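You operate a simulated robot arm through the tools that you are given. There is no shell and no other tool. Be economical: measure what you need, move in short steps, check, and stop when the job is done.

The job below is to be done with a simulated two-armed robot. You get a single attempt, and the scene is never put back.

TASK
Pick up the green rolled napkin from the work table top with one hand, pass it to the other hand and put it on the green place mat. Put the empty can marked "peas" from the dining table top on the drying rack top. Take the jug from the dining table top and leave it on the drying rack top. Pull the white drawer open. The order is free. Set down upright: empty can, jug.
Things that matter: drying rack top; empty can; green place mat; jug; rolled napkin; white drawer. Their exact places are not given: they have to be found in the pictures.

It is judged by the outcome, as a careful person would: the job done as asked, and still so three seconds after it is handed in. It fails if anything else is knocked over, pushed out of place, dropped, spilled or broken. Flat cloth is picked up by pressing the open fingertips on it (5 to 10 N) and closing them slowly along it; thin cloth reads only 2 to 8 mm in the jaws.

THE ROBOT
Two 7-joint arms with two-finger parallel grippers on one trunk, on a base that drives. Base frame: it is fixed to the floor where the robot stands at the start and does not move with it; the origin is under the middle of the robot, x ahead of it, y to its left, z up. Lengths are in mm, angles in rad, forces in N, time in s.
The left shoulder is at the start at [70, 177, 1045], the right one opposite. With the tool pointing down near the work surface each hand reaches from about 300 to 740 mm from the robot's upright axis, wherever it stands, measured 20 degrees to its own side. Places, roughly: drying rack top [-1200, 700, 900]; empty can [2250, -250, 750]; green place mat [2600, 300, 800]; jug (14x9x13 cm) [2500, -900, 800]; rolled napkin [500, 0, 750]; white drawer [800, -700, 700]. Payload 3.43 kg a hand.
Tool frame (each hand has its own): the origin (TCP) lies between the finger pads and is the grasp point; the fingertips stand 30 mm ahead of it; z points along the fingers, y is the line along which they close. Largest opening 94 mm; finger width 28, thickness 10; the body of the gripper, 50 by 96 mm, starts 55 mm behind the TCP.
Orientation is that of the tool frame in the base frame, as a unit quaternion [x, y, z, w]. With the fingers straight down and closing along the base's y, the tool's x points along the base's -x, its y along +y and its z along -z.

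THE INTERFACE
- The arms move only by the tool servo_tool. It takes "left_series", "right_series" or both (then of equal length, played together; a hand with none holds still); each is a list of rows, each an object of numbers (a shift or turn left out is 0, a gripper value left out holds the last): "tx", "ty", "tz": the shift along the base's x, y, z in mm; "ax", "ay", "az": the turn, a rotation vector about the base's x, y, z in degrees; "fingers": the gripper command, from -1 (shut) to 1 (fully open), values between in proportion. In form: [{"tx": .., "ty": .., "tz": .., "ax": .., "ay": .., "az": .., "fingers": ..}, ...]. A call has 1 to 8 rows; each row shifts and turns the commanded pose from where the row before left it. Rows are played at 5 a second. More than 50 mm and 0.15 rad between two rows, or a gripper value outside its range, and nothing of the call is played. A pose out of reach is approached as far as the arm can. The call stops where the force on the tool passes 40 N (or 10 N more than at its start, if that is more) or the arm is blocked; 0.2 s more then pass. The fingers move at their own pace (about 153 mm/s each) and stop on an object; they squeeze with about 33 N. The grip force told is the motor's: it shows also when the fingers shut on nothing. Time passes only in rows, and 0.2 s behind the last, so rows that do not move let the fingers close. It gives the time, the measured TCP pose, the force on the tool (base axes), the opening and the grip force at its end, in the units of the frame above (readings bear some noise), with the torque about the TCP (base axes, N m) and any sound that the robot's microphone picked up.
- Cameras (640 x 400 px; columns grow to the right, rows downward): "scene" is now at [130.1, -7.8, 1352.3]; the picture's right is [-0.08, -1.00, -0.00], its down [-0.68, 0.05, -0.73] and it looks along [0.73, -0.06, -0.68] (base axes); focal length 271 px, centre (320, 200). "left" rides on the left gripper at [76, -14, -102] in its tool frame; the picture's right is [0.18, 0.98, 0.00], its down [-0.75, 0.14, -0.64] and it looks along [-0.63, 0.12, 0.77] (tool axes); focal length 243 px, centre (320, 200). "right" rides on the right gripper at [76, 14, -103] in its tool frame; the picture's right is [-0.18, 0.98, 0.00], its down [-0.75, -0.14, -0.64] and it looks along [-0.63, -0.12, 0.77] (tool axes); focal length 243 px, centre (320, 200).
- snapshot(camera): a new picture of that camera. The clock stands still meanwhile.
- slide_trunk(by): slides the trunk up (or, below 0, down) by that many mm; the arms and the scene camera ride with it, the base frame stays. It gives what a move gives, with no picture.
- drive_base(legs): drives the robot by 1 to 6 legs, each [ahead, turn to the left] in mm and rad, along the robot's own axes; the way and the turn of a leg run together, so that a leg with both is an arc; at most 1500 mm and 3.142 rad a leg. The arms and the cameras ride along, it lands a little off, and it stops where it bumps. It gives what a move gives.
- turn_head(pan, tilt): turns the head with the scene camera to pan (to the left, within 1.501 rad either way) and tilt (down, from -0.506 to 1.204), counted from straight ahead of the robot. It gives what a move gives.
- locate(camera, pixels): there is no depth. For up to 12 entries [column, row, z] of the newest picture of that camera ("zoom" is the newest enlarged one), the place [x, y] in the base frame at which the ray of that pixel passes the height z, good to about 2 mm. The clock stands still meanwhile.
- enlarge(camera, box): a new picture of the part [left, top, right, bottom] of that camera's present view, enlarged. The clock stands still meanwhile.
- close_job(): hands the job in; it is judged then, once.

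Keep the steps short. Do not move on a guess: measure, check each grasp and each placing, and mend mistakes. In all there are 110 turns and 100 pictures (those below and enlarged ones count). Leave the grippers open and the arms clear of the work at the hand-in unless told otherwise, and finish with a single line.

The tools are called after ">>>" as a command line: name --argument value ..., lists and objects as JSON in quotes. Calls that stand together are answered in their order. servo_tool: Moves the arms, as the interface text tells. Its arguments: {"type":"object","properties":{"left_series":{"type":"array","items":{"type":"object","properties":{"tx":{"type":"number"},"ty":{"type":"number"},"tz":{"type":"number"},"ax":{"type":"number"},"ay":{"type":"number"},"az":{"type":"number"},"fingers":{"type":"number"}}}},"right_series":{"type":"array","items":{"type":"object","properties":{"tx":{"type":"number"},"ty":{"type":"number"},"tz":{"type":"number"},"ax":{"type":"number"},"ay":{"type":"number"},"az":{"type":"number"},"fingers":{"type":"number"}}}}},"required":[]} The other tools are called the same way: slide_trunk (by) slides the trunk up or down; drive_base (legs) drives the base; turn_head (pan, tilt) turns the head that bears the scene camera; snapshot (camera) takes a picture; locate (camera, pixels) gives the place at which the rays of pixels pass given heights; enlarge (camera, box) takes an enlarged picture of a part of a camera's view; close_job () hands the job in.

At the start:

```text
time: 0.0
left_position: [476.7, 124.4, 1105.9]
left_ee_rot: [0.0, 1.0, 0.0, 0.0]
left_wrist_force: [-0.1, -0.1, -0.2]
left_wrist_torque: [0.0, 0.0, -0.02]
left_grip_width: 94.0
left_finger_force: 0.1
right_position: [354.7, -231.5, 1108.8]
right_ee_rot: [-0.002, 1.0, 0.001, 0.0]
right_wrist_force: [-0.4, 0.7, -1.0]
right_wrist_torque: [-0.01, 0.01, 0.01]
right_grip_width: 94.1
right_finger_force: 0.0
trunk travel left (down, up): [-625.0, 215.0]
robot x, y, heading: [1.4, -1.7, 0.001]
head pan, tilt: [-0.08, 0.747]
```

scene: 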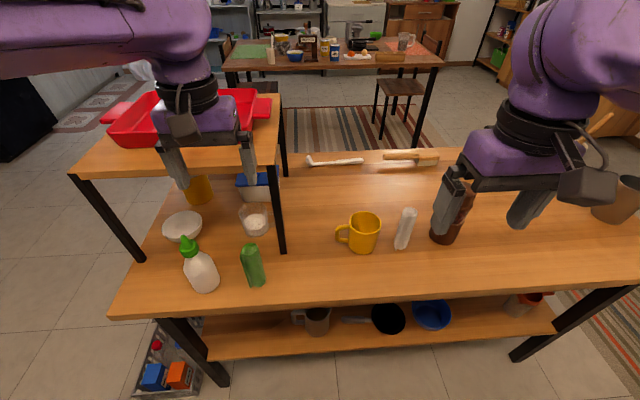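
right: 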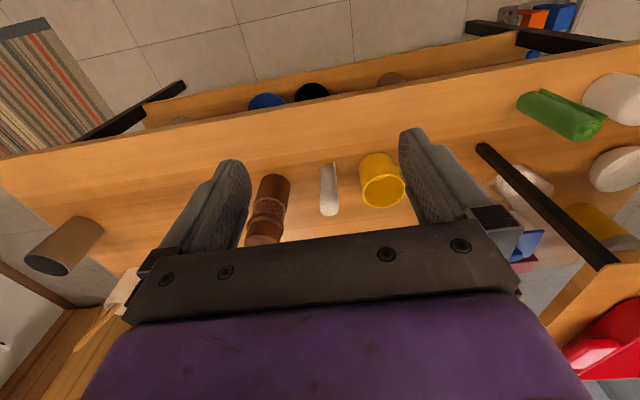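
left: 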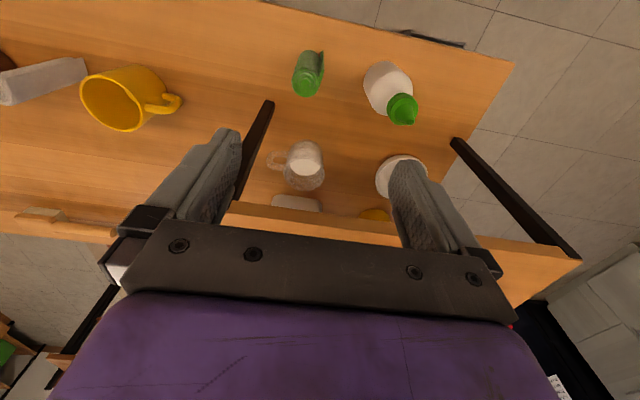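

The green rolled napkin looks to be at scene (253,265). I enlarge it and the dining table to measure.

>>> enlarge --camera "scene" --box '[120, 160, 300, 310]'

>>> enlarge --camera "scene" --box '[210, 0, 460, 110]'

>>> locate --camera "scene" --pixels '[[257, 286, 750], [247, 245, 750], [247, 247, 850], [205, 290, 750], [253, 235, 750], [284, 252, 750], [362, 250, 750], [183, 240, 750], [145, 260, 750]]'

```text
2.67 times, centred on (210, 235) of scene
```

zoom: 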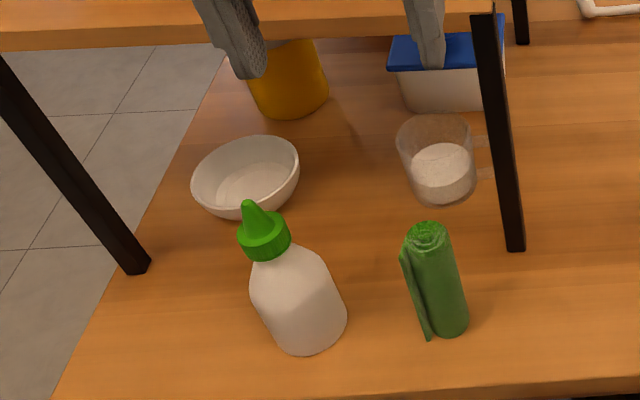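

```text
2.56 times, centred on (335, 55) of scene
```

zoom: 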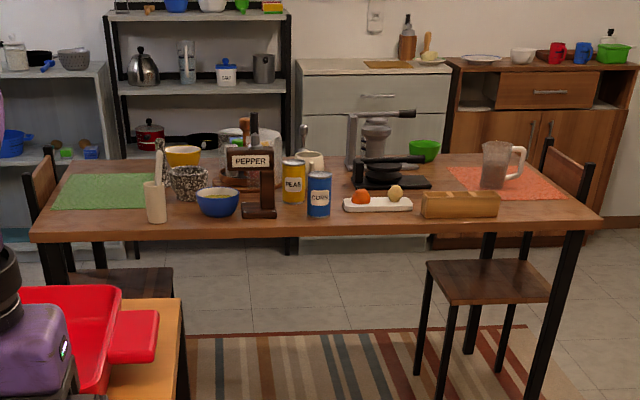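

```text
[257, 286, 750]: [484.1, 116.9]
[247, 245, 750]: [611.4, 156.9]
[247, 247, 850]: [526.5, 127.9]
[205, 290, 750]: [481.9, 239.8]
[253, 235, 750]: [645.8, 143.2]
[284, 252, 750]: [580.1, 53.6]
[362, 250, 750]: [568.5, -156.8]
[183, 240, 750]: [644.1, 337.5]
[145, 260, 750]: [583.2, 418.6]
```

Peas can (yellow), jug (clear pitcher) and green mat are on the far table. Next I look around for the drawer and drying rack.

>>> turn_head --pan -1.0 --tilt 0.5

>>> snapshot --camera "scene"

>>> turn_head --pan 1.5 --tilt 0.4

>>> snapshot --camera "scene"

```text
time: 1.2
left_position: [476.6, 124.8, 1106.3]
left_ee_rot: [0.001, 1.0, 0.0, 0.0]
left_wrist_force: [0.5, 0.0, 0.0]
left_wrist_torque: [0.0, -0.01, 0.0]
left_grip_width: 94.3
left_finger_force: 0.1
right_position: [354.8, -231.1, 1108.7]
right_ee_rot: [-0.002, 1.0, 0.001, 0.001]
right_wrist_force: [0.1, 0.2, 0.5]
right_wrist_torque: [-0.01, 0.0, 0.03]
right_grip_width: 93.9
right_finger_force: 0.0
trunk travel left (down, up): [-625.0, 215.0]
robot x, y, heading: [-0.3, 0.1, 0.003]
head pan, tilt: [-1.0, 0.499]
```

```text
94 pictures are left
```

scene: 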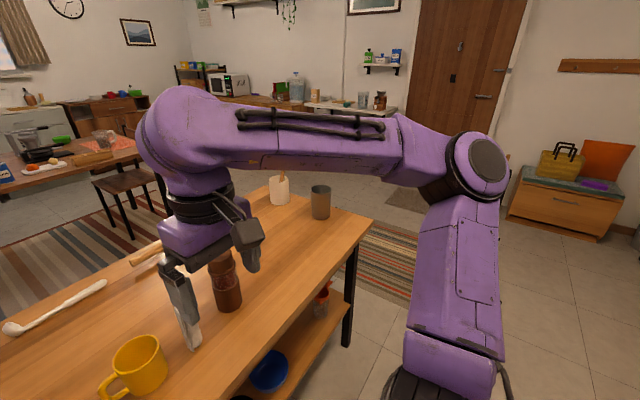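

```text
time: 3.5
left_position: [476.3, 126.2, 1105.1]
left_ee_rot: [0.0, 1.0, 0.001, 0.001]
left_wrist_force: [-0.3, 0.3, 0.1]
left_wrist_torque: [0.01, -0.01, 0.01]
left_grip_width: 94.0
left_finger_force: 0.2
right_position: [355.1, -230.8, 1108.8]
right_ee_rot: [-0.001, 1.0, 0.001, 0.001]
right_wrist_force: [0.7, 0.6, -0.5]
right_wrist_torque: [0.03, -0.04, -0.03]
right_grip_width: 93.8
right_finger_force: 0.1
trunk travel left (down, up): [-625.0, 215.0]
robot x, y, heading: [1.3, -1.9, -0.003]
head pan, tilt: [1.499, 0.4]
```

```text
93 pictures are left
```

scene: 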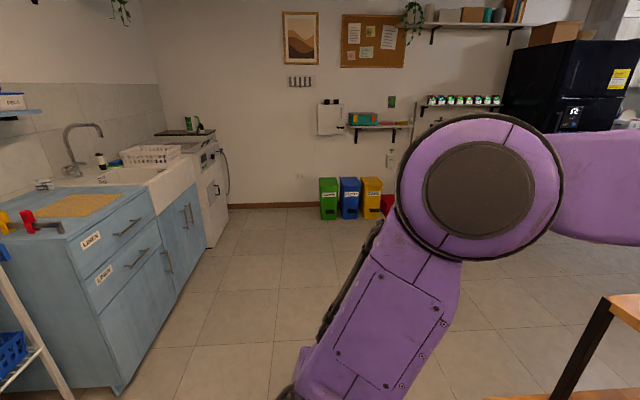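

Work on the napkin first: measure it in the left camera, where its base is near (310,52) and its top near (307,85).

>>> turn_head --pan 0.15 --tilt 0.85

>>> enlarge --camera "left" --box '[240, 20, 440, 145]'

>>> locate --camera "left" --pixels '[[307, 85, 850], [307, 85, 870], [307, 85, 830], [310, 54, 750], [321, 52, 750]]'

>>> snapshot --camera "scene"

```text
time: 5.0
left_position: [477.1, 124.7, 1104.3]
left_ee_rot: [0.0, 1.0, -0.001, -0.001]
left_wrist_force: [0.7, -0.9, -0.1]
left_wrist_torque: [-0.01, 0.01, 0.04]
left_grip_width: 94.3
left_finger_force: 0.0
right_position: [355.7, -231.4, 1109.5]
right_ee_rot: [-0.001, 1.0, 0.0, 0.002]
right_wrist_force: [0.1, 0.4, -0.4]
right_wrist_torque: [-0.02, 0.03, 0.0]
right_grip_width: 94.0
right_finger_force: 0.1
trunk travel left (down, up): [-625.0, 215.0]
robot x, y, heading: [-0.3, -1.7, 0.001]
head pan, tilt: [0.15, 0.85]
```

```text
3.20 times, centred on (340, 82) of left
```

zoom: 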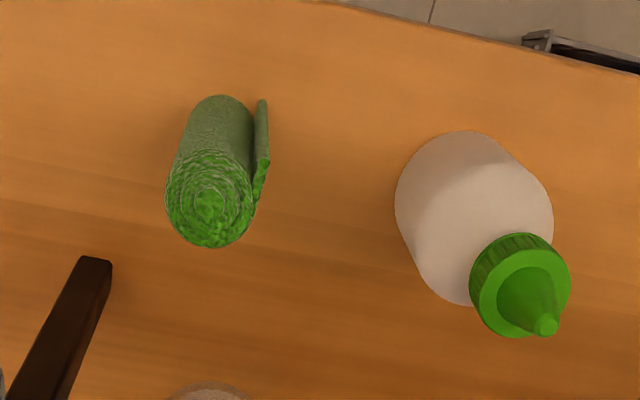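

```text
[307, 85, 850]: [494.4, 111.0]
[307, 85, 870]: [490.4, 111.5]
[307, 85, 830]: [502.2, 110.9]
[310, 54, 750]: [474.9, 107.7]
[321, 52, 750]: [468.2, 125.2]
```

```text
91 pictures are left
```

scene: 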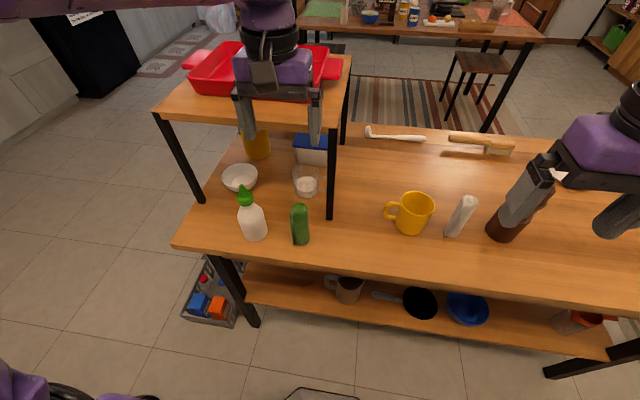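

>>> locate --camera "scene" --pixels '[[299, 207, 830], [299, 207, 850], [299, 207, 870], [301, 245, 750], [265, 238, 750], [240, 200, 870], [330, 220, 750], [330, 128, 1050], [154, 112, 1050], [330, 125, 1000], [154, 112, 1000]]'

>>> locate --camera "left" --pixels '[[305.3, 82.5, 830], [305.3, 82.5, 850], [305.3, 82.5, 870], [365, 118, 850]]'

```text
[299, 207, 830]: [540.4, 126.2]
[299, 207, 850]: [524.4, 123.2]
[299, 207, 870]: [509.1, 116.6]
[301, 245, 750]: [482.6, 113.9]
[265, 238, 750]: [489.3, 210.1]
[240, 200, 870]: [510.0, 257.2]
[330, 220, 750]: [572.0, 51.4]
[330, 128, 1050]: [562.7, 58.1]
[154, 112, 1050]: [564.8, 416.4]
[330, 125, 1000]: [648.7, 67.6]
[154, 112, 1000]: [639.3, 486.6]
```

```text
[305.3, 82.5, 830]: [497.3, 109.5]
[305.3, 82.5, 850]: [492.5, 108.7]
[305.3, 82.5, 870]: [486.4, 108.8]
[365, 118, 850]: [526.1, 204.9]
```

The napkin stands upright at about (493,111), roughly 115 tall. I move the left hand above it and look again.

>>> servo_tool --left_series '[{"tx": 8, "ty": -13, "tz": -20, "fingers": 0.6}, {"tx": 8, "tz": -40}, {"tz": -40}]'

>>> snapshot --camera "left"

>>> snapshot --camera "scene"

```text
time: 5.8
left_position: [492.7, 110.5, 1004.6]
left_ee_rot: [0.0, 1.0, 0.0, 0.001]
left_wrist_force: [0.3, -0.3, 0.7]
left_wrist_torque: [-0.01, 0.01, -0.02]
left_grip_width: 75.3
left_finger_force: 0.1
right_position: [355.3, -231.5, 1108.9]
right_ee_rot: [0.0, 1.0, 0.001, 0.001]
right_wrist_force: [0.4, 0.6, 0.3]
right_wrist_torque: [0.01, -0.01, 0.02]
right_grip_width: 93.9
right_finger_force: 0.1
trunk travel left (down, up): [-625.0, 215.0]
robot x, y, heading: [-3.3, -0.4, 0.002]
head pan, tilt: [0.15, 0.85]
```

```text
90 pictures are left
```

left: 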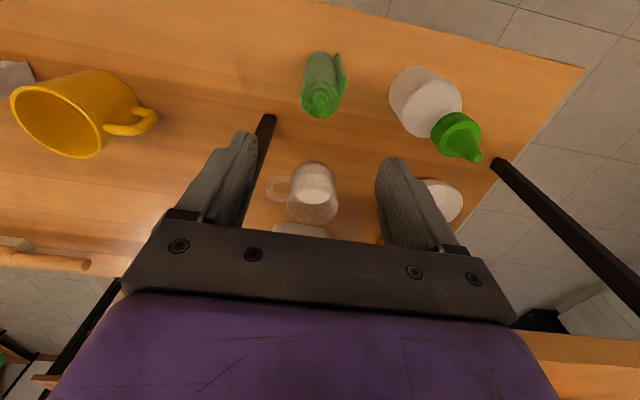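

```text
89 pictures are left
```

scene: 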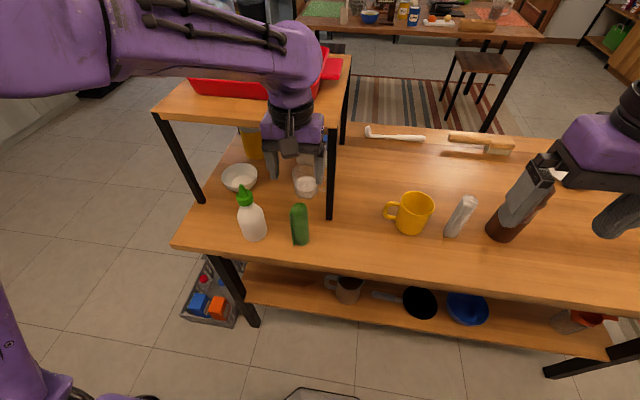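

>>> locate --camera "left" --pixels '[[322, 103, 830], [322, 103, 850], [322, 103, 870], [322, 103, 890], [321, 52, 750], [458, 122, 850], [340, 55, 750]]'

>>> locate --camera "scene" --pixels '[[299, 208, 850], [299, 208, 870], [299, 208, 890], [301, 245, 750]]'

```text
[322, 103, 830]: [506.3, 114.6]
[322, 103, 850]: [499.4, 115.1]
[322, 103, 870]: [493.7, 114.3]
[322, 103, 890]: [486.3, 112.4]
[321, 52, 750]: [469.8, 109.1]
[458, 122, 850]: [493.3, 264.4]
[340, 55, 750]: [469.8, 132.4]
```

```text
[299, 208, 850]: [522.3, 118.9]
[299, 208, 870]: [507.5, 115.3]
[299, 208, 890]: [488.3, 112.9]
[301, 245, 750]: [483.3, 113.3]
```

Triangulating the top gives about (491,114,880). I descend so the pads straddle its top part (TCP z≈862), then check.

>>> servo_tool --left_series '[{"tx": -2, "ty": 3, "tz": -40}, {"tz": -40}, {"tz": -40}, {"tz": -22}]'

>>> snapshot --camera "left"

>>> enlarge --camera "scene" --box '[220, 150, 380, 250]'

```text
time: 6.8
left_position: [489.4, 114.4, 866.6]
left_ee_rot: [0.0, 1.0, -0.001, 0.0]
left_wrist_force: [0.5, 0.2, 0.0]
left_wrist_torque: [0.01, 0.01, 0.02]
left_grip_width: 75.4
left_finger_force: 0.0
right_position: [355.8, -231.7, 1109.3]
right_ee_rot: [-0.001, 1.0, 0.001, 0.0]
right_wrist_force: [0.3, -0.3, 0.2]
right_wrist_torque: [-0.02, 0.0, 0.02]
right_grip_width: 94.0
right_finger_force: 0.0
trunk travel left (down, up): [-625.0, 215.0]
robot x, y, heading: [0.9, 2.3, 0.0]
head pan, tilt: [0.15, 0.85]
```

```text
88 pictures are left
```

left: 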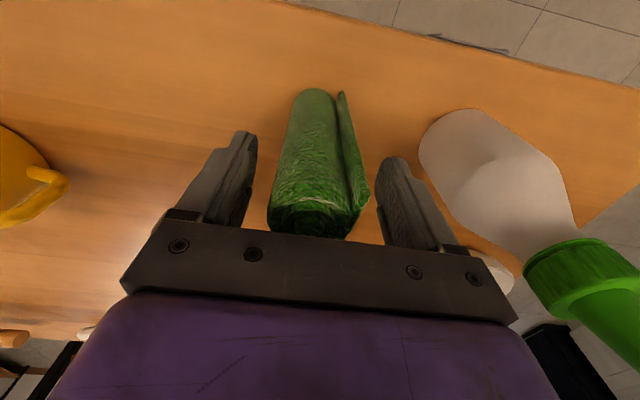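

```text
4.00 times, centred on (300, 200) of scene
```

zoom: 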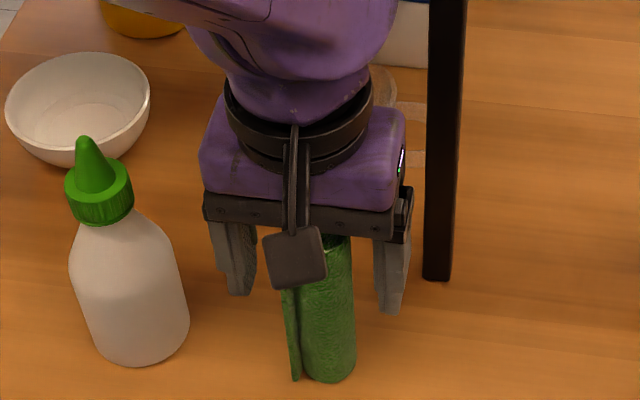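

The napkin is centred between the pads. I close, then check the width.

>>> servo_tool --left_series '[{"fingers": 0.0}, {"fingers": -0.4}, {"fingers": -1}, {}, {}]'

```text
time: 8.0
left_position: [489.5, 114.1, 865.7]
left_ee_rot: [0.0, 1.0, -0.001, 0.0]
left_wrist_force: [0.4, -0.2, 0.4]
left_wrist_torque: [0.03, 0.02, 0.03]
left_grip_width: 34.6
left_finger_force: 32.7
right_position: [355.5, -231.0, 1108.8]
right_ee_rot: [-0.001, 1.0, 0.001, 0.001]
right_wrist_force: [-0.1, -1.2, 0.6]
right_wrist_torque: [0.0, 0.03, -0.01]
right_grip_width: 94.1
right_finger_force: 0.0
trunk travel left (down, up): [-625.0, 215.0]
robot x, y, heading: [-0.2, -0.5, 0.001]
head pan, tilt: [0.15, 0.85]
```

Gripped (34.6 mm). I lift straight up and check behind the robot before backing off for the handover.

>>> servo_tool --left_series '[{"tz": 20}, {"tz": 40}, {"tz": 40}, {"tx": -10, "tz": 40}, {"tx": -20, "tz": 40}, {"tx": -30, "tz": 40}]'

>>> turn_head --pan 1.5 --tilt 0.8

>>> snapshot --camera "scene"

>>> turn_head --pan -1.5 --tilt 0.7

>>> snapshot --camera "scene"

>>> snapshot --camera "left"

```text
time: 9.4
left_position: [428.8, 122.0, 1085.5]
left_ee_rot: [-0.001, 1.0, -0.001, 0.001]
left_wrist_force: [0.0, 0.9, 0.1]
left_wrist_torque: [-0.01, -0.04, -0.04]
left_grip_width: 34.4
left_finger_force: 32.5
right_position: [354.1, -228.7, 1109.6]
right_ee_rot: [-0.001, 1.0, -0.002, 0.001]
right_wrist_force: [0.3, 0.5, -1.1]
right_wrist_torque: [-0.01, 0.0, -0.01]
right_grip_width: 93.8
right_finger_force: 0.0
trunk travel left (down, up): [-625.0, 215.0]
robot x, y, heading: [-3.0, 3.4, -0.001]
head pan, tilt: [0.15, 0.85]
```

```text
time: 10.9
left_position: [429.8, 119.2, 1085.4]
left_ee_rot: [0.0, 1.0, 0.001, 0.001]
left_wrist_force: [0.0, 0.5, 0.4]
left_wrist_torque: [-0.03, 0.02, -0.01]
left_grip_width: 34.3
left_finger_force: 32.8
right_position: [355.2, -231.7, 1109.5]
right_ee_rot: [-0.001, 1.0, 0.0, 0.0]
right_wrist_force: [-1.0, -0.5, -0.9]
right_wrist_torque: [0.02, -0.05, 0.03]
right_grip_width: 94.1
right_finger_force: 0.0
trunk travel left (down, up): [-625.0, 215.0]
robot x, y, heading: [-0.4, 1.4, 0.0]
head pan, tilt: [1.499, 0.799]
```

```text
86 pictures are left
```

scene: 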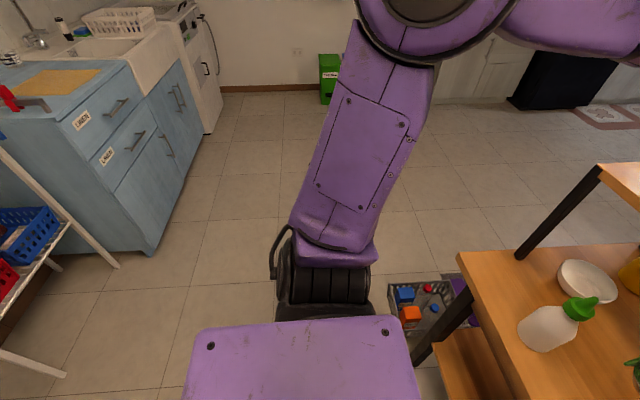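

```text
time: 13.5
left_position: [428.6, 118.9, 1083.9]
left_ee_rot: [0.0, 1.0, 0.0, 0.0]
left_wrist_force: [-0.9, 0.0, -1.2]
left_wrist_torque: [-0.01, 0.03, 0.0]
left_grip_width: 34.5
left_finger_force: 32.6
right_position: [355.3, -232.2, 1109.9]
right_ee_rot: [0.0, 1.0, 0.001, 0.002]
right_wrist_force: [0.5, 0.2, -0.2]
right_wrist_torque: [0.0, 0.03, 0.0]
right_grip_width: 94.4
right_finger_force: 0.1
trunk travel left (down, up): [-625.0, 215.0]
robot x, y, heading: [0.3, 0.6, -0.001]
head pan, tilt: [-1.499, 0.7]
```

```text
85 pictures are left
```

scene: 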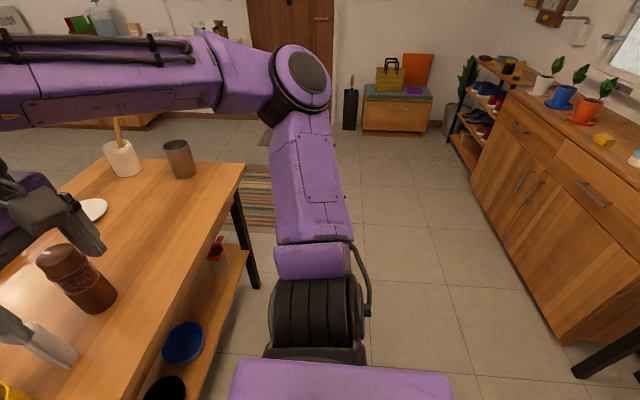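

```text
84 pictures are left
```

left: 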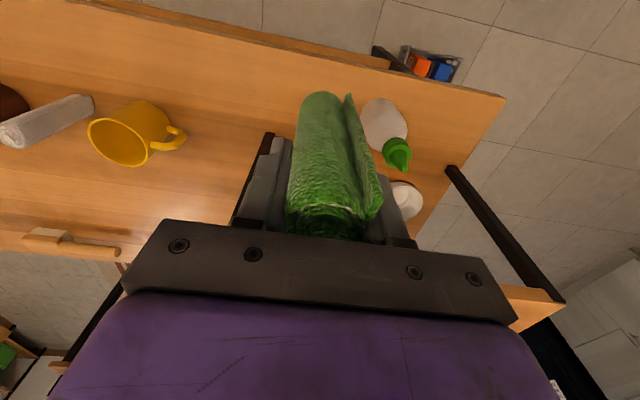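

>>> turn_head --pan 1.5 --tilt 0.3

>>> enlarge --camera "scene" --box '[0, 100, 240, 400]'

>>> snapshot --camera "scene"

>>> locate --camera "scene" --pixels '[[40, 390, 300], [120, 385, 0]]'

```text
time: 16.1
left_position: [429.9, 118.6, 1084.4]
left_ee_rot: [0.0, 1.0, 0.0, 0.0]
left_wrist_force: [-0.3, 0.1, -0.7]
left_wrist_torque: [-0.04, 0.01, 0.02]
left_grip_width: 34.6
left_finger_force: 32.8
right_position: [354.5, -230.7, 1109.9]
right_ee_rot: [-0.001, 1.0, 0.001, 0.001]
right_wrist_force: [-0.3, 0.8, 0.3]
right_wrist_torque: [0.02, 0.03, 0.0]
right_grip_width: 94.0
right_finger_force: 0.1
trunk travel left (down, up): [-625.0, 215.0]
robot x, y, heading: [-2.1, -0.8, -0.002]
head pan, tilt: [1.499, 0.3]
```

```text
1.33 times, centred on (120, 250) of scene
```

zoom: 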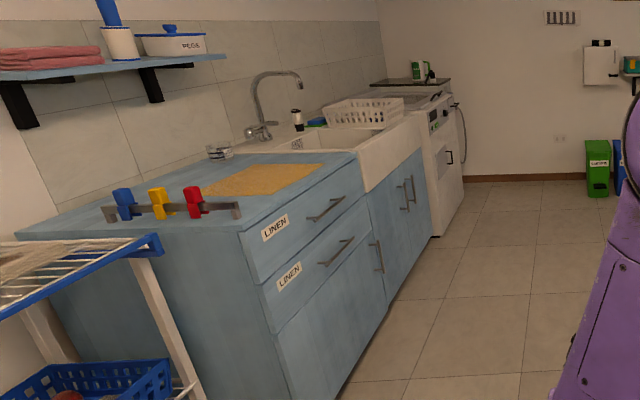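

```text
82 pictures are left
```

scene: 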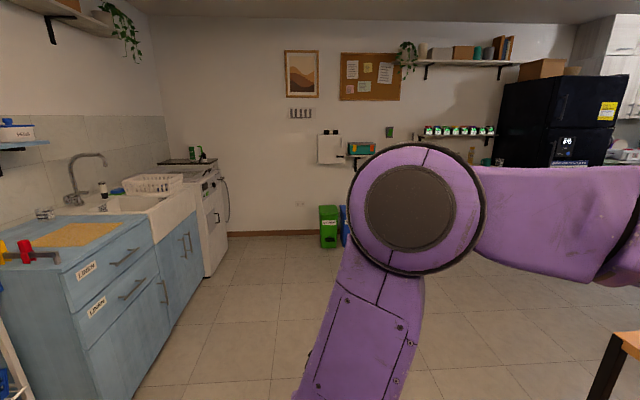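

```text
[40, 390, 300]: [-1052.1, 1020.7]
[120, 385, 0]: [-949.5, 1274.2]
```

The drying rack is the white/blue wire frame behind-left. I back off 300 mm to hand over in free air.

>>> drive_base --legs '[[-300, 0]]'

>>> turn_head --pan 0.0 --tilt 0.75

>>> servo_tool --left_series '[{"ty": -10, "tx": 30}, {"ty": -20, "tx": 30}, {"ty": -20, "tx": 30}, {"ty": -20}, {}, {}]' --right_series '[{"ay": -8.5, "tz": -15}, {"ay": -8.5, "tz": -15}, {"ay": -8.5, "tz": -15}, {"ay": -8.5, "tz": -15}, {"ay": -8.5, "tz": -15}, {"ay": -8.5, "tz": -15}]'

```text
time: 18.1
left_position: [126.6, 118.4, 1084.6]
left_ee_rot: [0.0, 1.0, 0.0, 0.0]
left_wrist_force: [-0.1, -0.2, -0.3]
left_wrist_torque: [-0.03, -0.01, 0.01]
left_grip_width: 34.4
left_finger_force: 32.6
right_position: [52.2, -231.5, 1109.4]
right_ee_rot: [0.0, 1.0, 0.0, 0.001]
right_wrist_force: [0.0, 0.0, 0.5]
right_wrist_torque: [0.02, -0.01, 0.0]
right_grip_width: 93.6
right_finger_force: 0.0
trunk travel left (down, up): [-625.0, 215.0]
robot x, y, heading: [-298.5, -3.6, 0.002]
head pan, tilt: [1.499, 0.3]
```

```text
time: 19.7
left_position: [127.2, 119.2, 1083.5]
left_ee_rot: [-0.001, 1.0, -0.001, -0.001]
left_wrist_force: [0.6, 0.4, 0.5]
left_wrist_torque: [-0.01, 0.02, 0.01]
left_grip_width: 34.4
left_finger_force: 32.8
right_position: [52.2, -231.2, 1110.0]
right_ee_rot: [-0.001, 1.0, 0.002, 0.001]
right_wrist_force: [-0.6, 0.0, -0.8]
right_wrist_torque: [0.03, 0.02, 0.02]
right_grip_width: 93.9
right_finger_force: 0.1
trunk travel left (down, up): [-625.0, 215.0]
robot x, y, heading: [-300.4, 1.3, -0.003]
head pan, tilt: [0.0, 0.75]
```

```text
time: 21.1
left_position: [217.4, 50.7, 1085.6]
left_ee_rot: [0.0, 1.0, 0.0, -0.001]
left_wrist_force: [0.5, 0.0, -0.3]
left_wrist_torque: [0.03, 0.02, 0.03]
left_grip_width: 34.4
left_finger_force: 33.4
right_position: [121.5, -225.8, 1075.0]
right_ee_rot: [-0.002, 0.902, 0.002, 0.432]
right_wrist_force: [-0.5, -0.3, -0.5]
right_wrist_torque: [-0.02, 0.01, 0.0]
right_grip_width: 94.2
right_finger_force: 0.1
right hand out of reach, approached as far as the arm can: row 4, 5, 6
trunk travel left (down, up): [-625.0, 215.0]
robot x, y, heading: [-299.1, 0.9, -0.0]
head pan, tilt: [0.0, 0.75]
```

Right hand can't tilt so close in; I move both forward (free air before the table) and continue the tilt.

>>> servo_tool --left_series '[{"tx": 40}, {"tx": 40}, {}, {}, {}, {}]' --right_series '[{"tx": 30}, {"tx": 30}, {"tx": 30}, {"tx": 20, "ay": -8}, {"tx": 10, "ay": -8}, {"ay": -8}]'

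>>> snapshot --camera "scene"

```text
time: 22.5
left_position: [296.7, 46.8, 1081.4]
left_ee_rot: [0.0, 1.0, 0.001, 0.0]
left_wrist_force: [-0.5, -0.3, -0.4]
left_wrist_torque: [-0.01, 0.04, 0.03]
left_grip_width: 34.2
left_finger_force: 33.1
right_position: [242.5, -226.2, 1073.9]
right_ee_rot: [-0.001, 0.793, 0.0, 0.61]
right_wrist_force: [0.8, 0.1, 0.4]
right_wrist_torque: [-0.01, -0.02, 0.03]
right_grip_width: 93.8
right_finger_force: 0.0
trunk travel left (down, up): [-625.0, 215.0]
robot x, y, heading: [-301.7, -1.9, -0.002]
head pan, tilt: [0.0, 0.75]
```

```text
81 pictures are left
```

scene: 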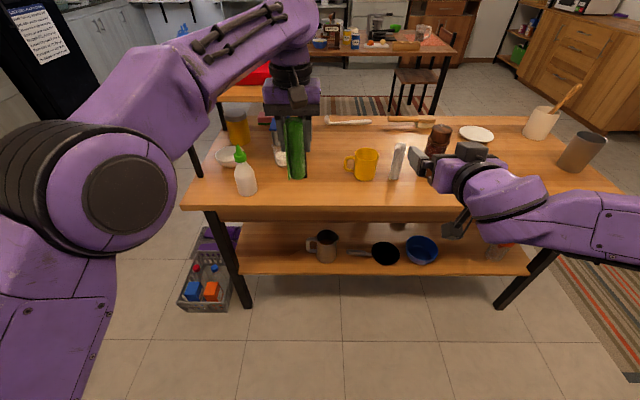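

Right is at 75° tilt. I bring the left hand to y≈-40 and the right below and behind it at the same y, then look.

>>> servo_tool --left_series '[{"ty": -20}, {"ty": -22}, {"ty": -22}, {"ty": -22}, {}, {}]' --right_series '[{"tx": -20, "tz": -18}, {"tx": -20, "tz": -20}, {"tz": -20, "ty": 46}, {"ty": 46}, {"ty": 46}, {"ty": 46}]'

>>> snapshot --camera "scene"

>>> snapshot --camera "right"

```text
refused: row 3 steps farther than a row can; nothing moved
```

```text
80 pictures are left
```

scene: 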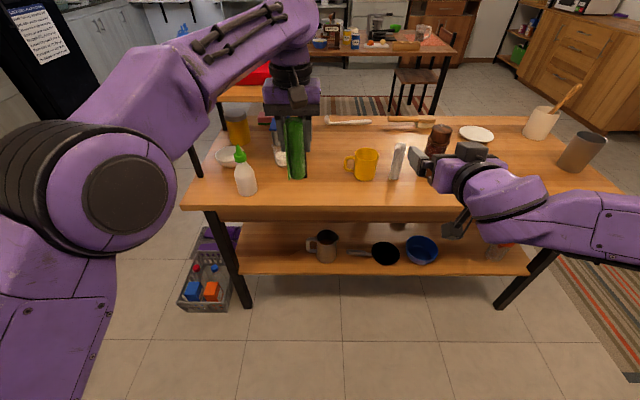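

```text
79 pictures are left
```

right: 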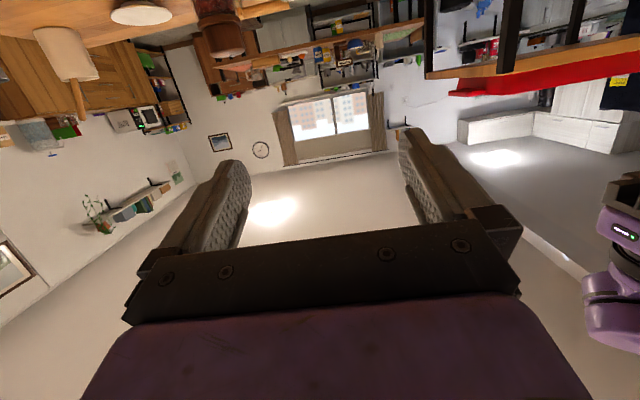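

Row 3 was too long a step; I split it.

>>> servo_tool --left_series '[{"ty": -20}, {"ty": -22}, {"ty": -22}, {"ty": -22}, {}, {}]' --right_series '[{"tx": -20, "tz": -29}, {"tx": -20, "tz": -29}, {"ty": 46}, {"ty": 46}, {"ty": 46}, {"ty": 46}]'

>>> snapshot --camera "scene"

>>> snapshot --camera "right"

```text
time: 23.9
left_position: [291.6, -10.1, 1076.0]
left_ee_rot: [0.0, 1.0, -0.002, 0.0]
left_wrist_force: [-0.2, 0.4, -0.6]
left_wrist_torque: [-0.04, -0.07, 0.04]
left_grip_width: 34.4
left_finger_force: 32.3
left hand out of reach, approached as far as the arm can: row 3, 4
right_position: [202.1, -40.2, 1015.5]
right_ee_rot: [-0.001, 0.793, -0.001, 0.61]
right_wrist_force: [0.1, -0.2, 0.6]
right_wrist_torque: [-0.01, 0.04, -0.04]
right_grip_width: 94.2
right_finger_force: 0.2
trunk travel left (down, up): [-625.0, 215.0]
robot x, y, heading: [-301.3, -2.4, 0.001]
head pan, tilt: [0.0, 0.75]
```

```text
78 pictures are left
```

scene: 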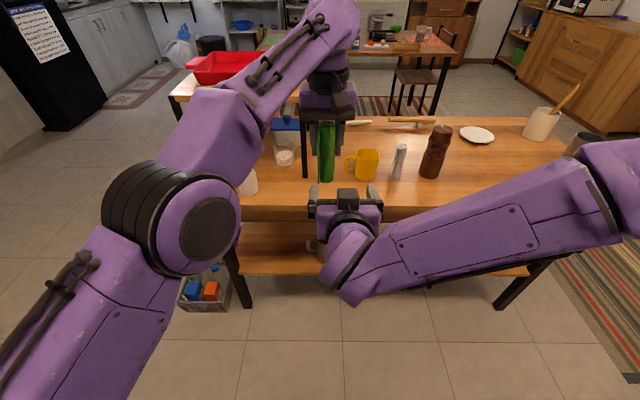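

```text
77 pictures are left
```

right: 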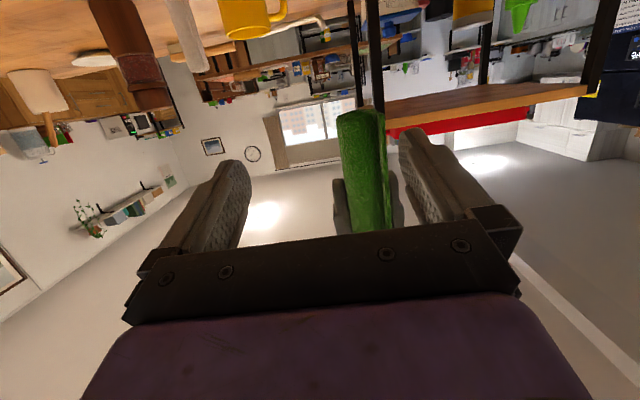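

Right needs +30 in y and ~+88 in x to straddle the napkin's lower part.

>>> servo_tool --right_series '[{"ty": 30, "tz": -3}, {"tx": 30}, {"tx": 30}, {"tx": 27}, {}]'

>>> snapshot --camera "right"

>>> enlarge --camera "scene" --box '[240, 60, 440, 260]'

```text
time: 25.1
left_position: [291.4, -14.6, 1077.0]
left_ee_rot: [0.0, 1.0, 0.0, 0.0]
left_wrist_force: [-0.5, 0.3, -1.4]
left_wrist_torque: [-0.04, 0.0, 0.0]
left_grip_width: 34.4
left_finger_force: 33.4
right_position: [288.1, -12.8, 1011.3]
right_ee_rot: [-0.001, 0.793, 0.0, 0.609]
right_wrist_force: [-0.2, 0.1, 0.5]
right_wrist_torque: [-0.01, -0.01, 0.03]
right_grip_width: 93.8
right_finger_force: 0.1
trunk travel left (down, up): [-625.0, 215.0]
robot x, y, heading: [-303.4, -5.0, 0.0]
head pan, tilt: [0.0, 0.75]
```

```text
76 pictures are left
```

right: 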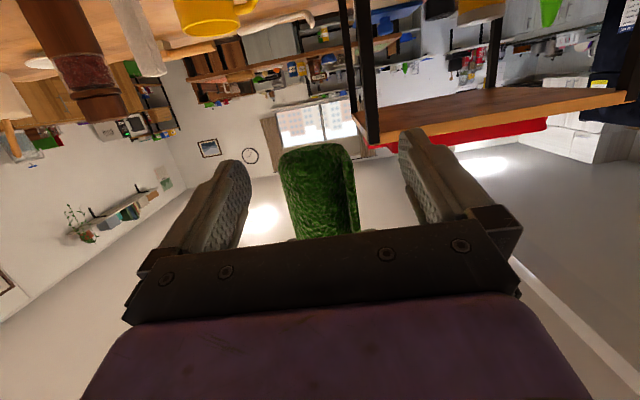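

```text
2.00 times, centred on (340, 160) of scene
```

zoom: 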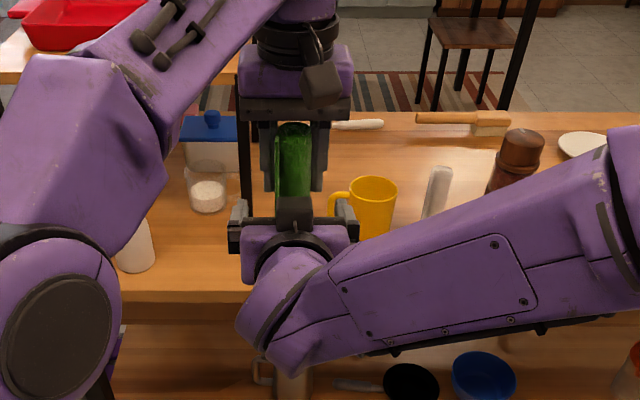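

The napkin is centred in the right fingers; I close the right hand.

>>> servo_tool --right_series '[{"fingers": 0.2}, {"fingers": -0.3}, {"fingers": -1}, {}, {}]'

```text
time: 26.3
left_position: [290.5, -13.5, 1076.6]
left_ee_rot: [0.001, 1.0, 0.0, 0.0]
left_wrist_force: [-1.6, 0.7, -0.3]
left_wrist_torque: [0.09, 0.07, 0.13]
left_grip_width: 34.3
left_finger_force: 33.0
right_position: [288.9, -13.0, 1011.1]
right_ee_rot: [-0.001, 0.793, 0.0, 0.609]
right_wrist_force: [1.9, -1.7, -0.2]
right_wrist_torque: [0.03, 0.05, -0.14]
right_grip_width: 34.9
right_finger_force: 33.4
trunk travel left (down, up): [-625.0, 215.0]
robot x, y, heading: [-299.4, 0.0, -0.001]
head pan, tilt: [0.0, 0.75]
```

Right holds (34.9 mm). I open the left and raise it clear.

>>> servo_tool --left_series '[{"fingers": 0}, {"fingers": 1}, {}, {"tz": 30}, {"tz": 40}, {"tz": 40}, {"ty": 40}, {"ty": 40}]'

>>> snapshot --camera "right"

```text
time: 28.1
left_position: [276.4, 96.1, 1169.6]
left_ee_rot: [0.001, 1.0, -0.001, 0.001]
left_wrist_force: [-0.6, 0.0, 0.5]
left_wrist_torque: [-0.01, -0.02, 0.0]
left_grip_width: 93.9
left_finger_force: 0.1
left hand out of reach, approached as far as the arm can: row 4, 5, 6, 7
right_position: [285.6, -11.3, 1013.6]
right_ee_rot: [-0.001, 0.792, -0.001, 0.61]
right_wrist_force: [-0.3, 0.5, 0.9]
right_wrist_torque: [-0.03, -0.01, -0.03]
right_grip_width: 35.0
right_finger_force: 32.8
trunk travel left (down, up): [-625.0, 215.0]
robot x, y, heading: [-303.6, -6.4, -0.0]
head pan, tilt: [0.0, 0.75]
```

```text
74 pictures are left
```

right: 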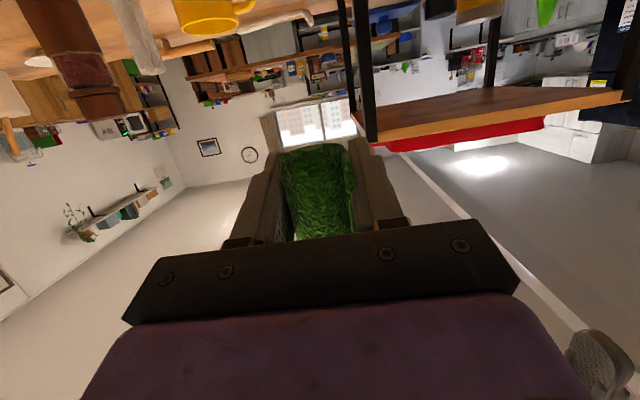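

Handover done; the napkin is in the right hand. I bring both hands in to compact poses for driving, then look toward the dining table.

>>> servo_tool --left_series '[{"tx": -20}, {"tx": -20}, {"tx": -20, "ty": 20}, {"tx": -20, "ty": 20}, {"ty": 20}, {}, {}, {}]' --right_series '[{"tx": -10, "ty": -40}, {"tx": -10, "ty": -40}, {"ty": -40, "ay": 8}, {"ty": -40, "ay": 8}, {"tx": -10, "ay": 8, "tz": 15, "ty": -30}, {"tx": -20, "ay": 8, "tz": 20}, {"tx": -25, "ay": 8, "tz": 20}, {"tx": -25, "ay": 8, "tz": 20}]'

>>> servo_tool --right_series '[{"tx": -20, "ay": 8, "tz": 15}, {"tx": -20, "ay": 8, "tz": 15}, {"tx": -20, "ay": 8}, {"tx": -10, "ay": 3.5}]'

>>> turn_head --pan 0.0 --tilt 0.4

>>> snapshot --camera "scene"

>>> snapshot --camera "right"

```text
time: 29.9
left_position: [197.1, 152.2, 1168.2]
left_ee_rot: [0.0, 1.0, 0.0, 0.0]
left_wrist_force: [0.7, -0.5, 0.2]
left_wrist_torque: [-0.05, 0.0, -0.01]
left_grip_width: 94.0
left_finger_force: 0.0
right_position: [185.2, -199.4, 1091.2]
right_ee_rot: [-0.002, 0.972, 0.0, 0.234]
right_wrist_force: [0.0, 0.2, 0.4]
right_wrist_torque: [0.0, 0.01, -0.04]
right_grip_width: 35.1
right_finger_force: 33.4
trunk travel left (down, up): [-625.0, 215.0]
robot x, y, heading: [-300.8, -2.7, 0.001]
head pan, tilt: [0.0, 0.75]
```

```text
time: 30.9
left_position: [197.1, 153.2, 1166.7]
left_ee_rot: [0.0, 1.0, 0.0, 0.0]
left_wrist_force: [-0.1, -0.1, 0.2]
left_wrist_torque: [0.04, 0.01, 0.06]
left_grip_width: 94.1
left_finger_force: 0.0
right_position: [115.0, -199.2, 1117.8]
right_ee_rot: [-0.001, 1.0, 0.0, -0.004]
right_wrist_force: [-0.2, 0.2, -0.4]
right_wrist_torque: [-0.03, -0.01, -0.01]
right_grip_width: 34.6
right_finger_force: 32.9
trunk travel left (down, up): [-625.0, 215.0]
robot x, y, heading: [-303.5, -1.1, 0.0]
head pan, tilt: [0.0, 0.75]
```

```text
time: 31.8
left_position: [197.6, 151.4, 1168.3]
left_ee_rot: [0.001, 1.0, 0.001, 0.0]
left_wrist_force: [0.6, -0.8, 0.6]
left_wrist_torque: [0.0, -0.03, 0.0]
left_grip_width: 94.0
left_finger_force: 0.0
right_position: [116.1, -200.1, 1117.6]
right_ee_rot: [-0.001, 1.0, 0.001, -0.003]
right_wrist_force: [-0.2, -0.2, 0.3]
right_wrist_torque: [-0.03, 0.01, -0.01]
right_grip_width: 34.7
right_finger_force: 33.0
trunk travel left (down, up): [-625.0, 215.0]
robot x, y, heading: [-303.4, 0.5, 0.0]
head pan, tilt: [0.0, 0.4]
```

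```text
73 pictures are left
```

scene: 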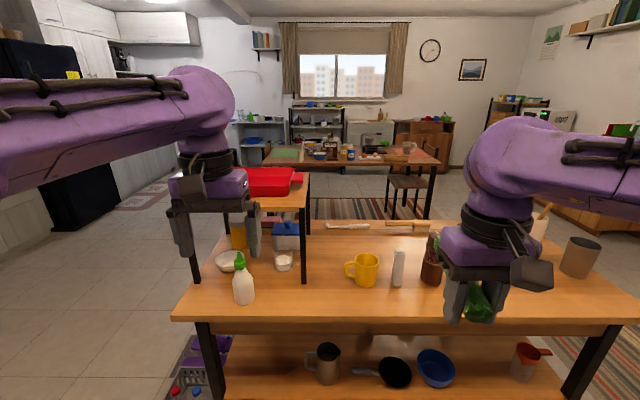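

```text
72 pictures are left
```

right: 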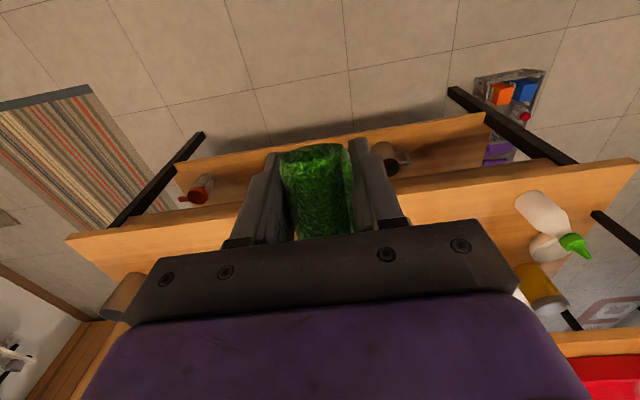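

>>> locate --camera "scene" --pixels '[[275, 158, 750], [300, 145, 750], [265, 166, 750], [440, 165, 750], [425, 150, 750], [429, 217, 0], [388, 220, 0], [290, 153, 750], [50, 230, 0], [200, 365, 0], [408, 155, 750], [347, 162, 750]]'

>>> enlarge --camera "scene" --box '[220, 90, 480, 250]'

```text
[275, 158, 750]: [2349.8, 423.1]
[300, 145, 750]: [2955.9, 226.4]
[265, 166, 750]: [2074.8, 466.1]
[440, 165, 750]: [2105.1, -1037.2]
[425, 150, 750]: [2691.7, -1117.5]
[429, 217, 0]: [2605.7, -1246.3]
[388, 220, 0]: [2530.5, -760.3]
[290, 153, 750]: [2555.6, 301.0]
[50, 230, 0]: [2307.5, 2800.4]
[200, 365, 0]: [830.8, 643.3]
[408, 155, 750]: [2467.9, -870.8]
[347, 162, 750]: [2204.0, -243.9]
```

```text
2.46 times, centred on (350, 170) of scene
```

zoom: 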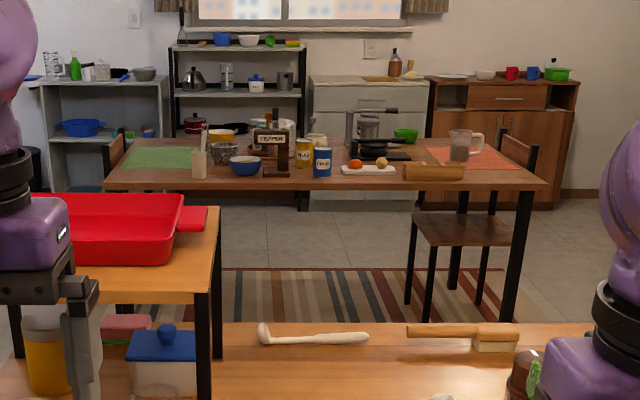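

Chairs are tucked at the table ends, so its near side (x≈2080) is free. I drive round the work table's left side, well clear of the crate, in stages.

>>> drive_base --legs '[[0, 1.26], [1312, 0], [0, -1.26]]'

>>> turn_head --pan -0.2 --tilt 0.45

>>> snapshot --camera "scene"

```text
time: 44.6
left_position: [611.5, 1382.0, 1165.5]
left_ee_rot: [0.011, 1.0, 0.001, 0.001]
left_wrist_force: [0.9, -0.6, 0.5]
left_wrist_torque: [0.01, -0.02, -0.01]
left_grip_width: 93.8
left_finger_force: 0.1
right_position: [522.3, 1030.1, 1118.1]
right_ee_rot: [0.011, 1.0, 0.0, -0.004]
right_wrist_force: [-0.1, 0.4, -0.2]
right_wrist_torque: [-0.02, 0.01, -0.03]
right_grip_width: 34.5
right_finger_force: 32.8
trunk travel left (down, up): [-625.0, 215.0]
robot x, y, heading: [109.5, 1242.5, -0.02]
head pan, tilt: [0.0, 0.4]
```

```text
time: 45.3
left_position: [612.3, 1381.5, 1167.0]
left_ee_rot: [0.011, 1.0, -0.001, 0.0]
left_wrist_force: [0.3, 0.3, -0.4]
left_wrist_torque: [0.02, 0.01, -0.03]
left_grip_width: 93.9
left_finger_force: 0.0
right_position: [522.4, 1031.3, 1118.2]
right_ee_rot: [0.01, 1.0, 0.0, -0.003]
right_wrist_force: [-0.6, -0.4, -1.3]
right_wrist_torque: [0.04, 0.02, 0.02]
right_grip_width: 34.9
right_finger_force: 33.1
trunk travel left (down, up): [-625.0, 215.0]
robot x, y, heading: [113.0, 1242.7, -0.02]
head pan, tilt: [-0.201, 0.45]
```

```text
70 pictures are left
```

scene: 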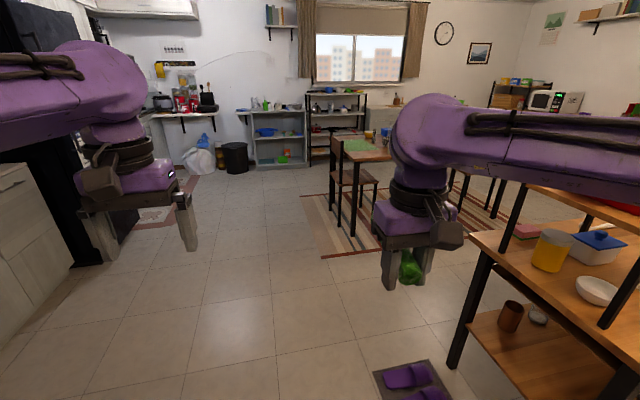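

>>> locate --camera "scene" --pixels '[[353, 237, 0], [332, 205, 0], [345, 152, 750], [370, 160, 750], [400, 395, 0], [320, 257, 0], [378, 238, 0]]'

>>> drive_base --legs '[[1370, 0.02], [0, -1.57]]'

>>> turn_head --pan 0.6 --tilt 0.6

>>> snapshot --camera "scene"

>>> turn_head --pan -0.5 --tilt 0.45

>>> snapshot --camera "scene"

```text
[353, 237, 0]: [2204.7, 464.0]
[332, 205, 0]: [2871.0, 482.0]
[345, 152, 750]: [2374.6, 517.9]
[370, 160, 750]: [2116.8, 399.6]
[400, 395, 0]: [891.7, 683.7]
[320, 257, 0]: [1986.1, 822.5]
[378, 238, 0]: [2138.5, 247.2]
```

```text
time: 56.0
left_position: [1683.4, 749.0, 1166.9]
left_ee_rot: [0.685, 0.728, 0.0, -0.001]
left_wrist_force: [-0.1, 0.1, 0.3]
left_wrist_torque: [-0.02, 0.0, 0.06]
left_grip_width: 94.1
left_finger_force: 0.0
right_position: [1326.0, 807.5, 1117.7]
right_ee_rot: [0.684, 0.729, 0.003, -0.002]
right_wrist_force: [0.0, 0.0, -0.6]
right_wrist_torque: [0.04, 0.02, -0.02]
right_grip_width: 34.6
right_finger_force: 33.3
trunk travel left (down, up): [-625.0, 215.0]
robot x, y, heading: [1499.3, 1241.6, -1.509]
head pan, tilt: [-0.201, 0.45]
```

```text
time: 57.1
left_position: [1682.0, 748.6, 1167.5]
left_ee_rot: [0.684, 0.729, 0.001, 0.0]
left_wrist_force: [-0.3, 0.0, 0.0]
left_wrist_torque: [-0.02, 0.02, 0.04]
left_grip_width: 93.8
left_finger_force: 0.1
right_position: [1326.3, 808.7, 1117.6]
right_ee_rot: [0.684, 0.729, 0.002, -0.003]
right_wrist_force: [-0.7, 0.5, 0.7]
right_wrist_torque: [0.03, 0.02, -0.02]
right_grip_width: 34.8
right_finger_force: 33.2
trunk travel left (down, up): [-625.0, 215.0]
robot x, y, heading: [1500.8, 1239.3, -1.502]
head pan, tilt: [0.6, 0.6]
```

```text
69 pictures are left
```

scene: 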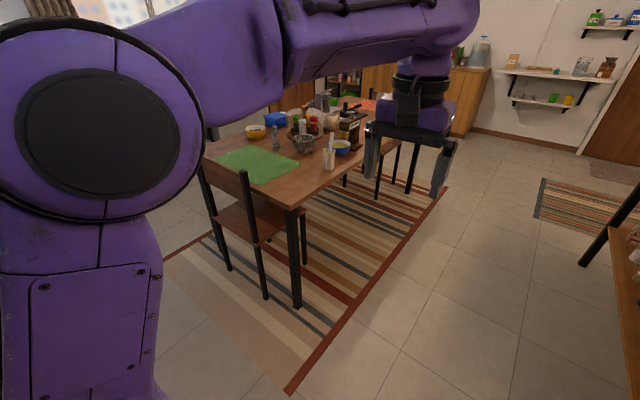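

```text
time: 58.5
left_position: [1682.8, 749.4, 1166.4]
left_ee_rot: [0.685, 0.729, 0.001, -0.001]
left_wrist_force: [0.2, 0.3, 0.8]
left_wrist_torque: [0.0, -0.03, 0.0]
left_grip_width: 94.0
left_finger_force: 0.1
right_position: [1326.7, 808.1, 1117.4]
right_ee_rot: [0.684, 0.73, 0.002, -0.003]
right_wrist_force: [-0.8, 0.8, -1.1]
right_wrist_torque: [0.03, 0.0, -0.01]
right_grip_width: 34.7
right_finger_force: 32.8
trunk travel left (down, up): [-625.0, 215.0]
robot x, y, heading: [1500.9, 1240.7, -1.508]
head pan, tilt: [-0.499, 0.45]
```

```text
68 pictures are left
```

scene: 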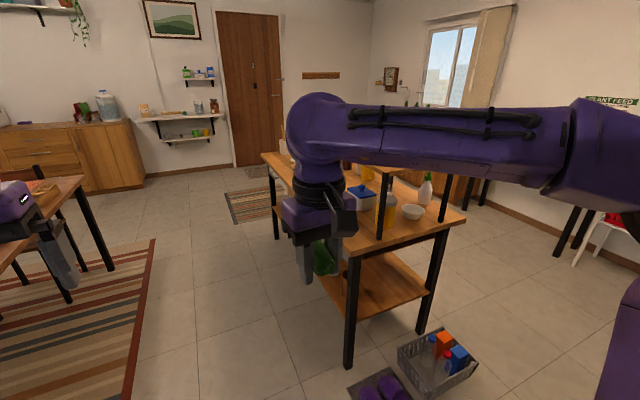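

Path is clear. I drive to y≈450, face the dining table and approach to x≈1790.

>>> drive_base --legs '[[790, -0.03], [0, 1.54]]'

>>> turn_head --pan -0.2 --tilt 0.7

>>> snapshot --camera "scene"

```text
time: 66.5
left_position: [2037.5, 598.3, 1167.6]
left_ee_rot: [-0.009, 1.0, 0.0, -0.001]
left_wrist_force: [0.1, -0.4, -0.1]
left_wrist_torque: [-0.01, 0.04, -0.01]
left_grip_width: 94.0
left_finger_force: 0.1
right_position: [1962.2, 244.6, 1118.0]
right_ee_rot: [-0.008, 1.0, 0.0, -0.004]
right_wrist_force: [-0.8, 0.3, -0.3]
right_wrist_torque: [0.0, 0.02, -0.03]
right_grip_width: 34.8
right_finger_force: 33.3
trunk travel left (down, up): [-625.0, 215.0]
robot x, y, heading: [1538.6, 439.6, 0.017]
head pan, tilt: [-0.499, 0.45]
```

```text
time: 67.3
left_position: [2037.2, 599.0, 1166.6]
left_ee_rot: [-0.009, 1.0, 0.0, 0.001]
left_wrist_force: [-0.2, -0.1, 0.2]
left_wrist_torque: [0.0, 0.02, 0.01]
left_grip_width: 94.1
left_finger_force: 0.0
right_position: [1961.7, 245.5, 1117.5]
right_ee_rot: [-0.008, 1.0, 0.0, -0.004]
right_wrist_force: [-1.3, 0.3, -0.6]
right_wrist_torque: [-0.01, 0.05, -0.01]
right_grip_width: 34.6
right_finger_force: 33.2
trunk travel left (down, up): [-625.0, 215.0]
robot x, y, heading: [1538.2, 433.1, 0.015]
head pan, tilt: [-0.201, 0.7]
```

```text
67 pictures are left
```

scene: 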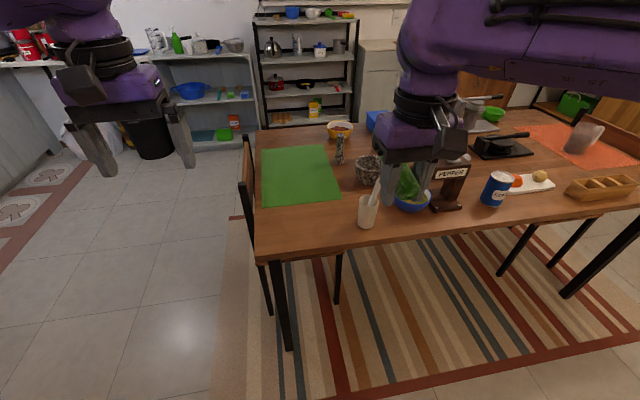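

>>> locate --camera "scene" --pixels '[[262, 207, 750], [338, 201, 750], [260, 149, 750], [324, 147, 750], [255, 262, 750], [640, 205, 750], [368, 228, 750], [338, 162, 750], [496, 205, 750], [585, 152, 750]]'

```text
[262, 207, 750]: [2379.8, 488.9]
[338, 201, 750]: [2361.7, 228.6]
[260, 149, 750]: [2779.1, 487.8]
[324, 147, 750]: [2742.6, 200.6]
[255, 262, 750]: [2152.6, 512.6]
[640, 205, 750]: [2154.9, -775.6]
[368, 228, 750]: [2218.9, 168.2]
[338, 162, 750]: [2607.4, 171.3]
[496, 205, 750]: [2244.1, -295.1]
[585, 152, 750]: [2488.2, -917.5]
```

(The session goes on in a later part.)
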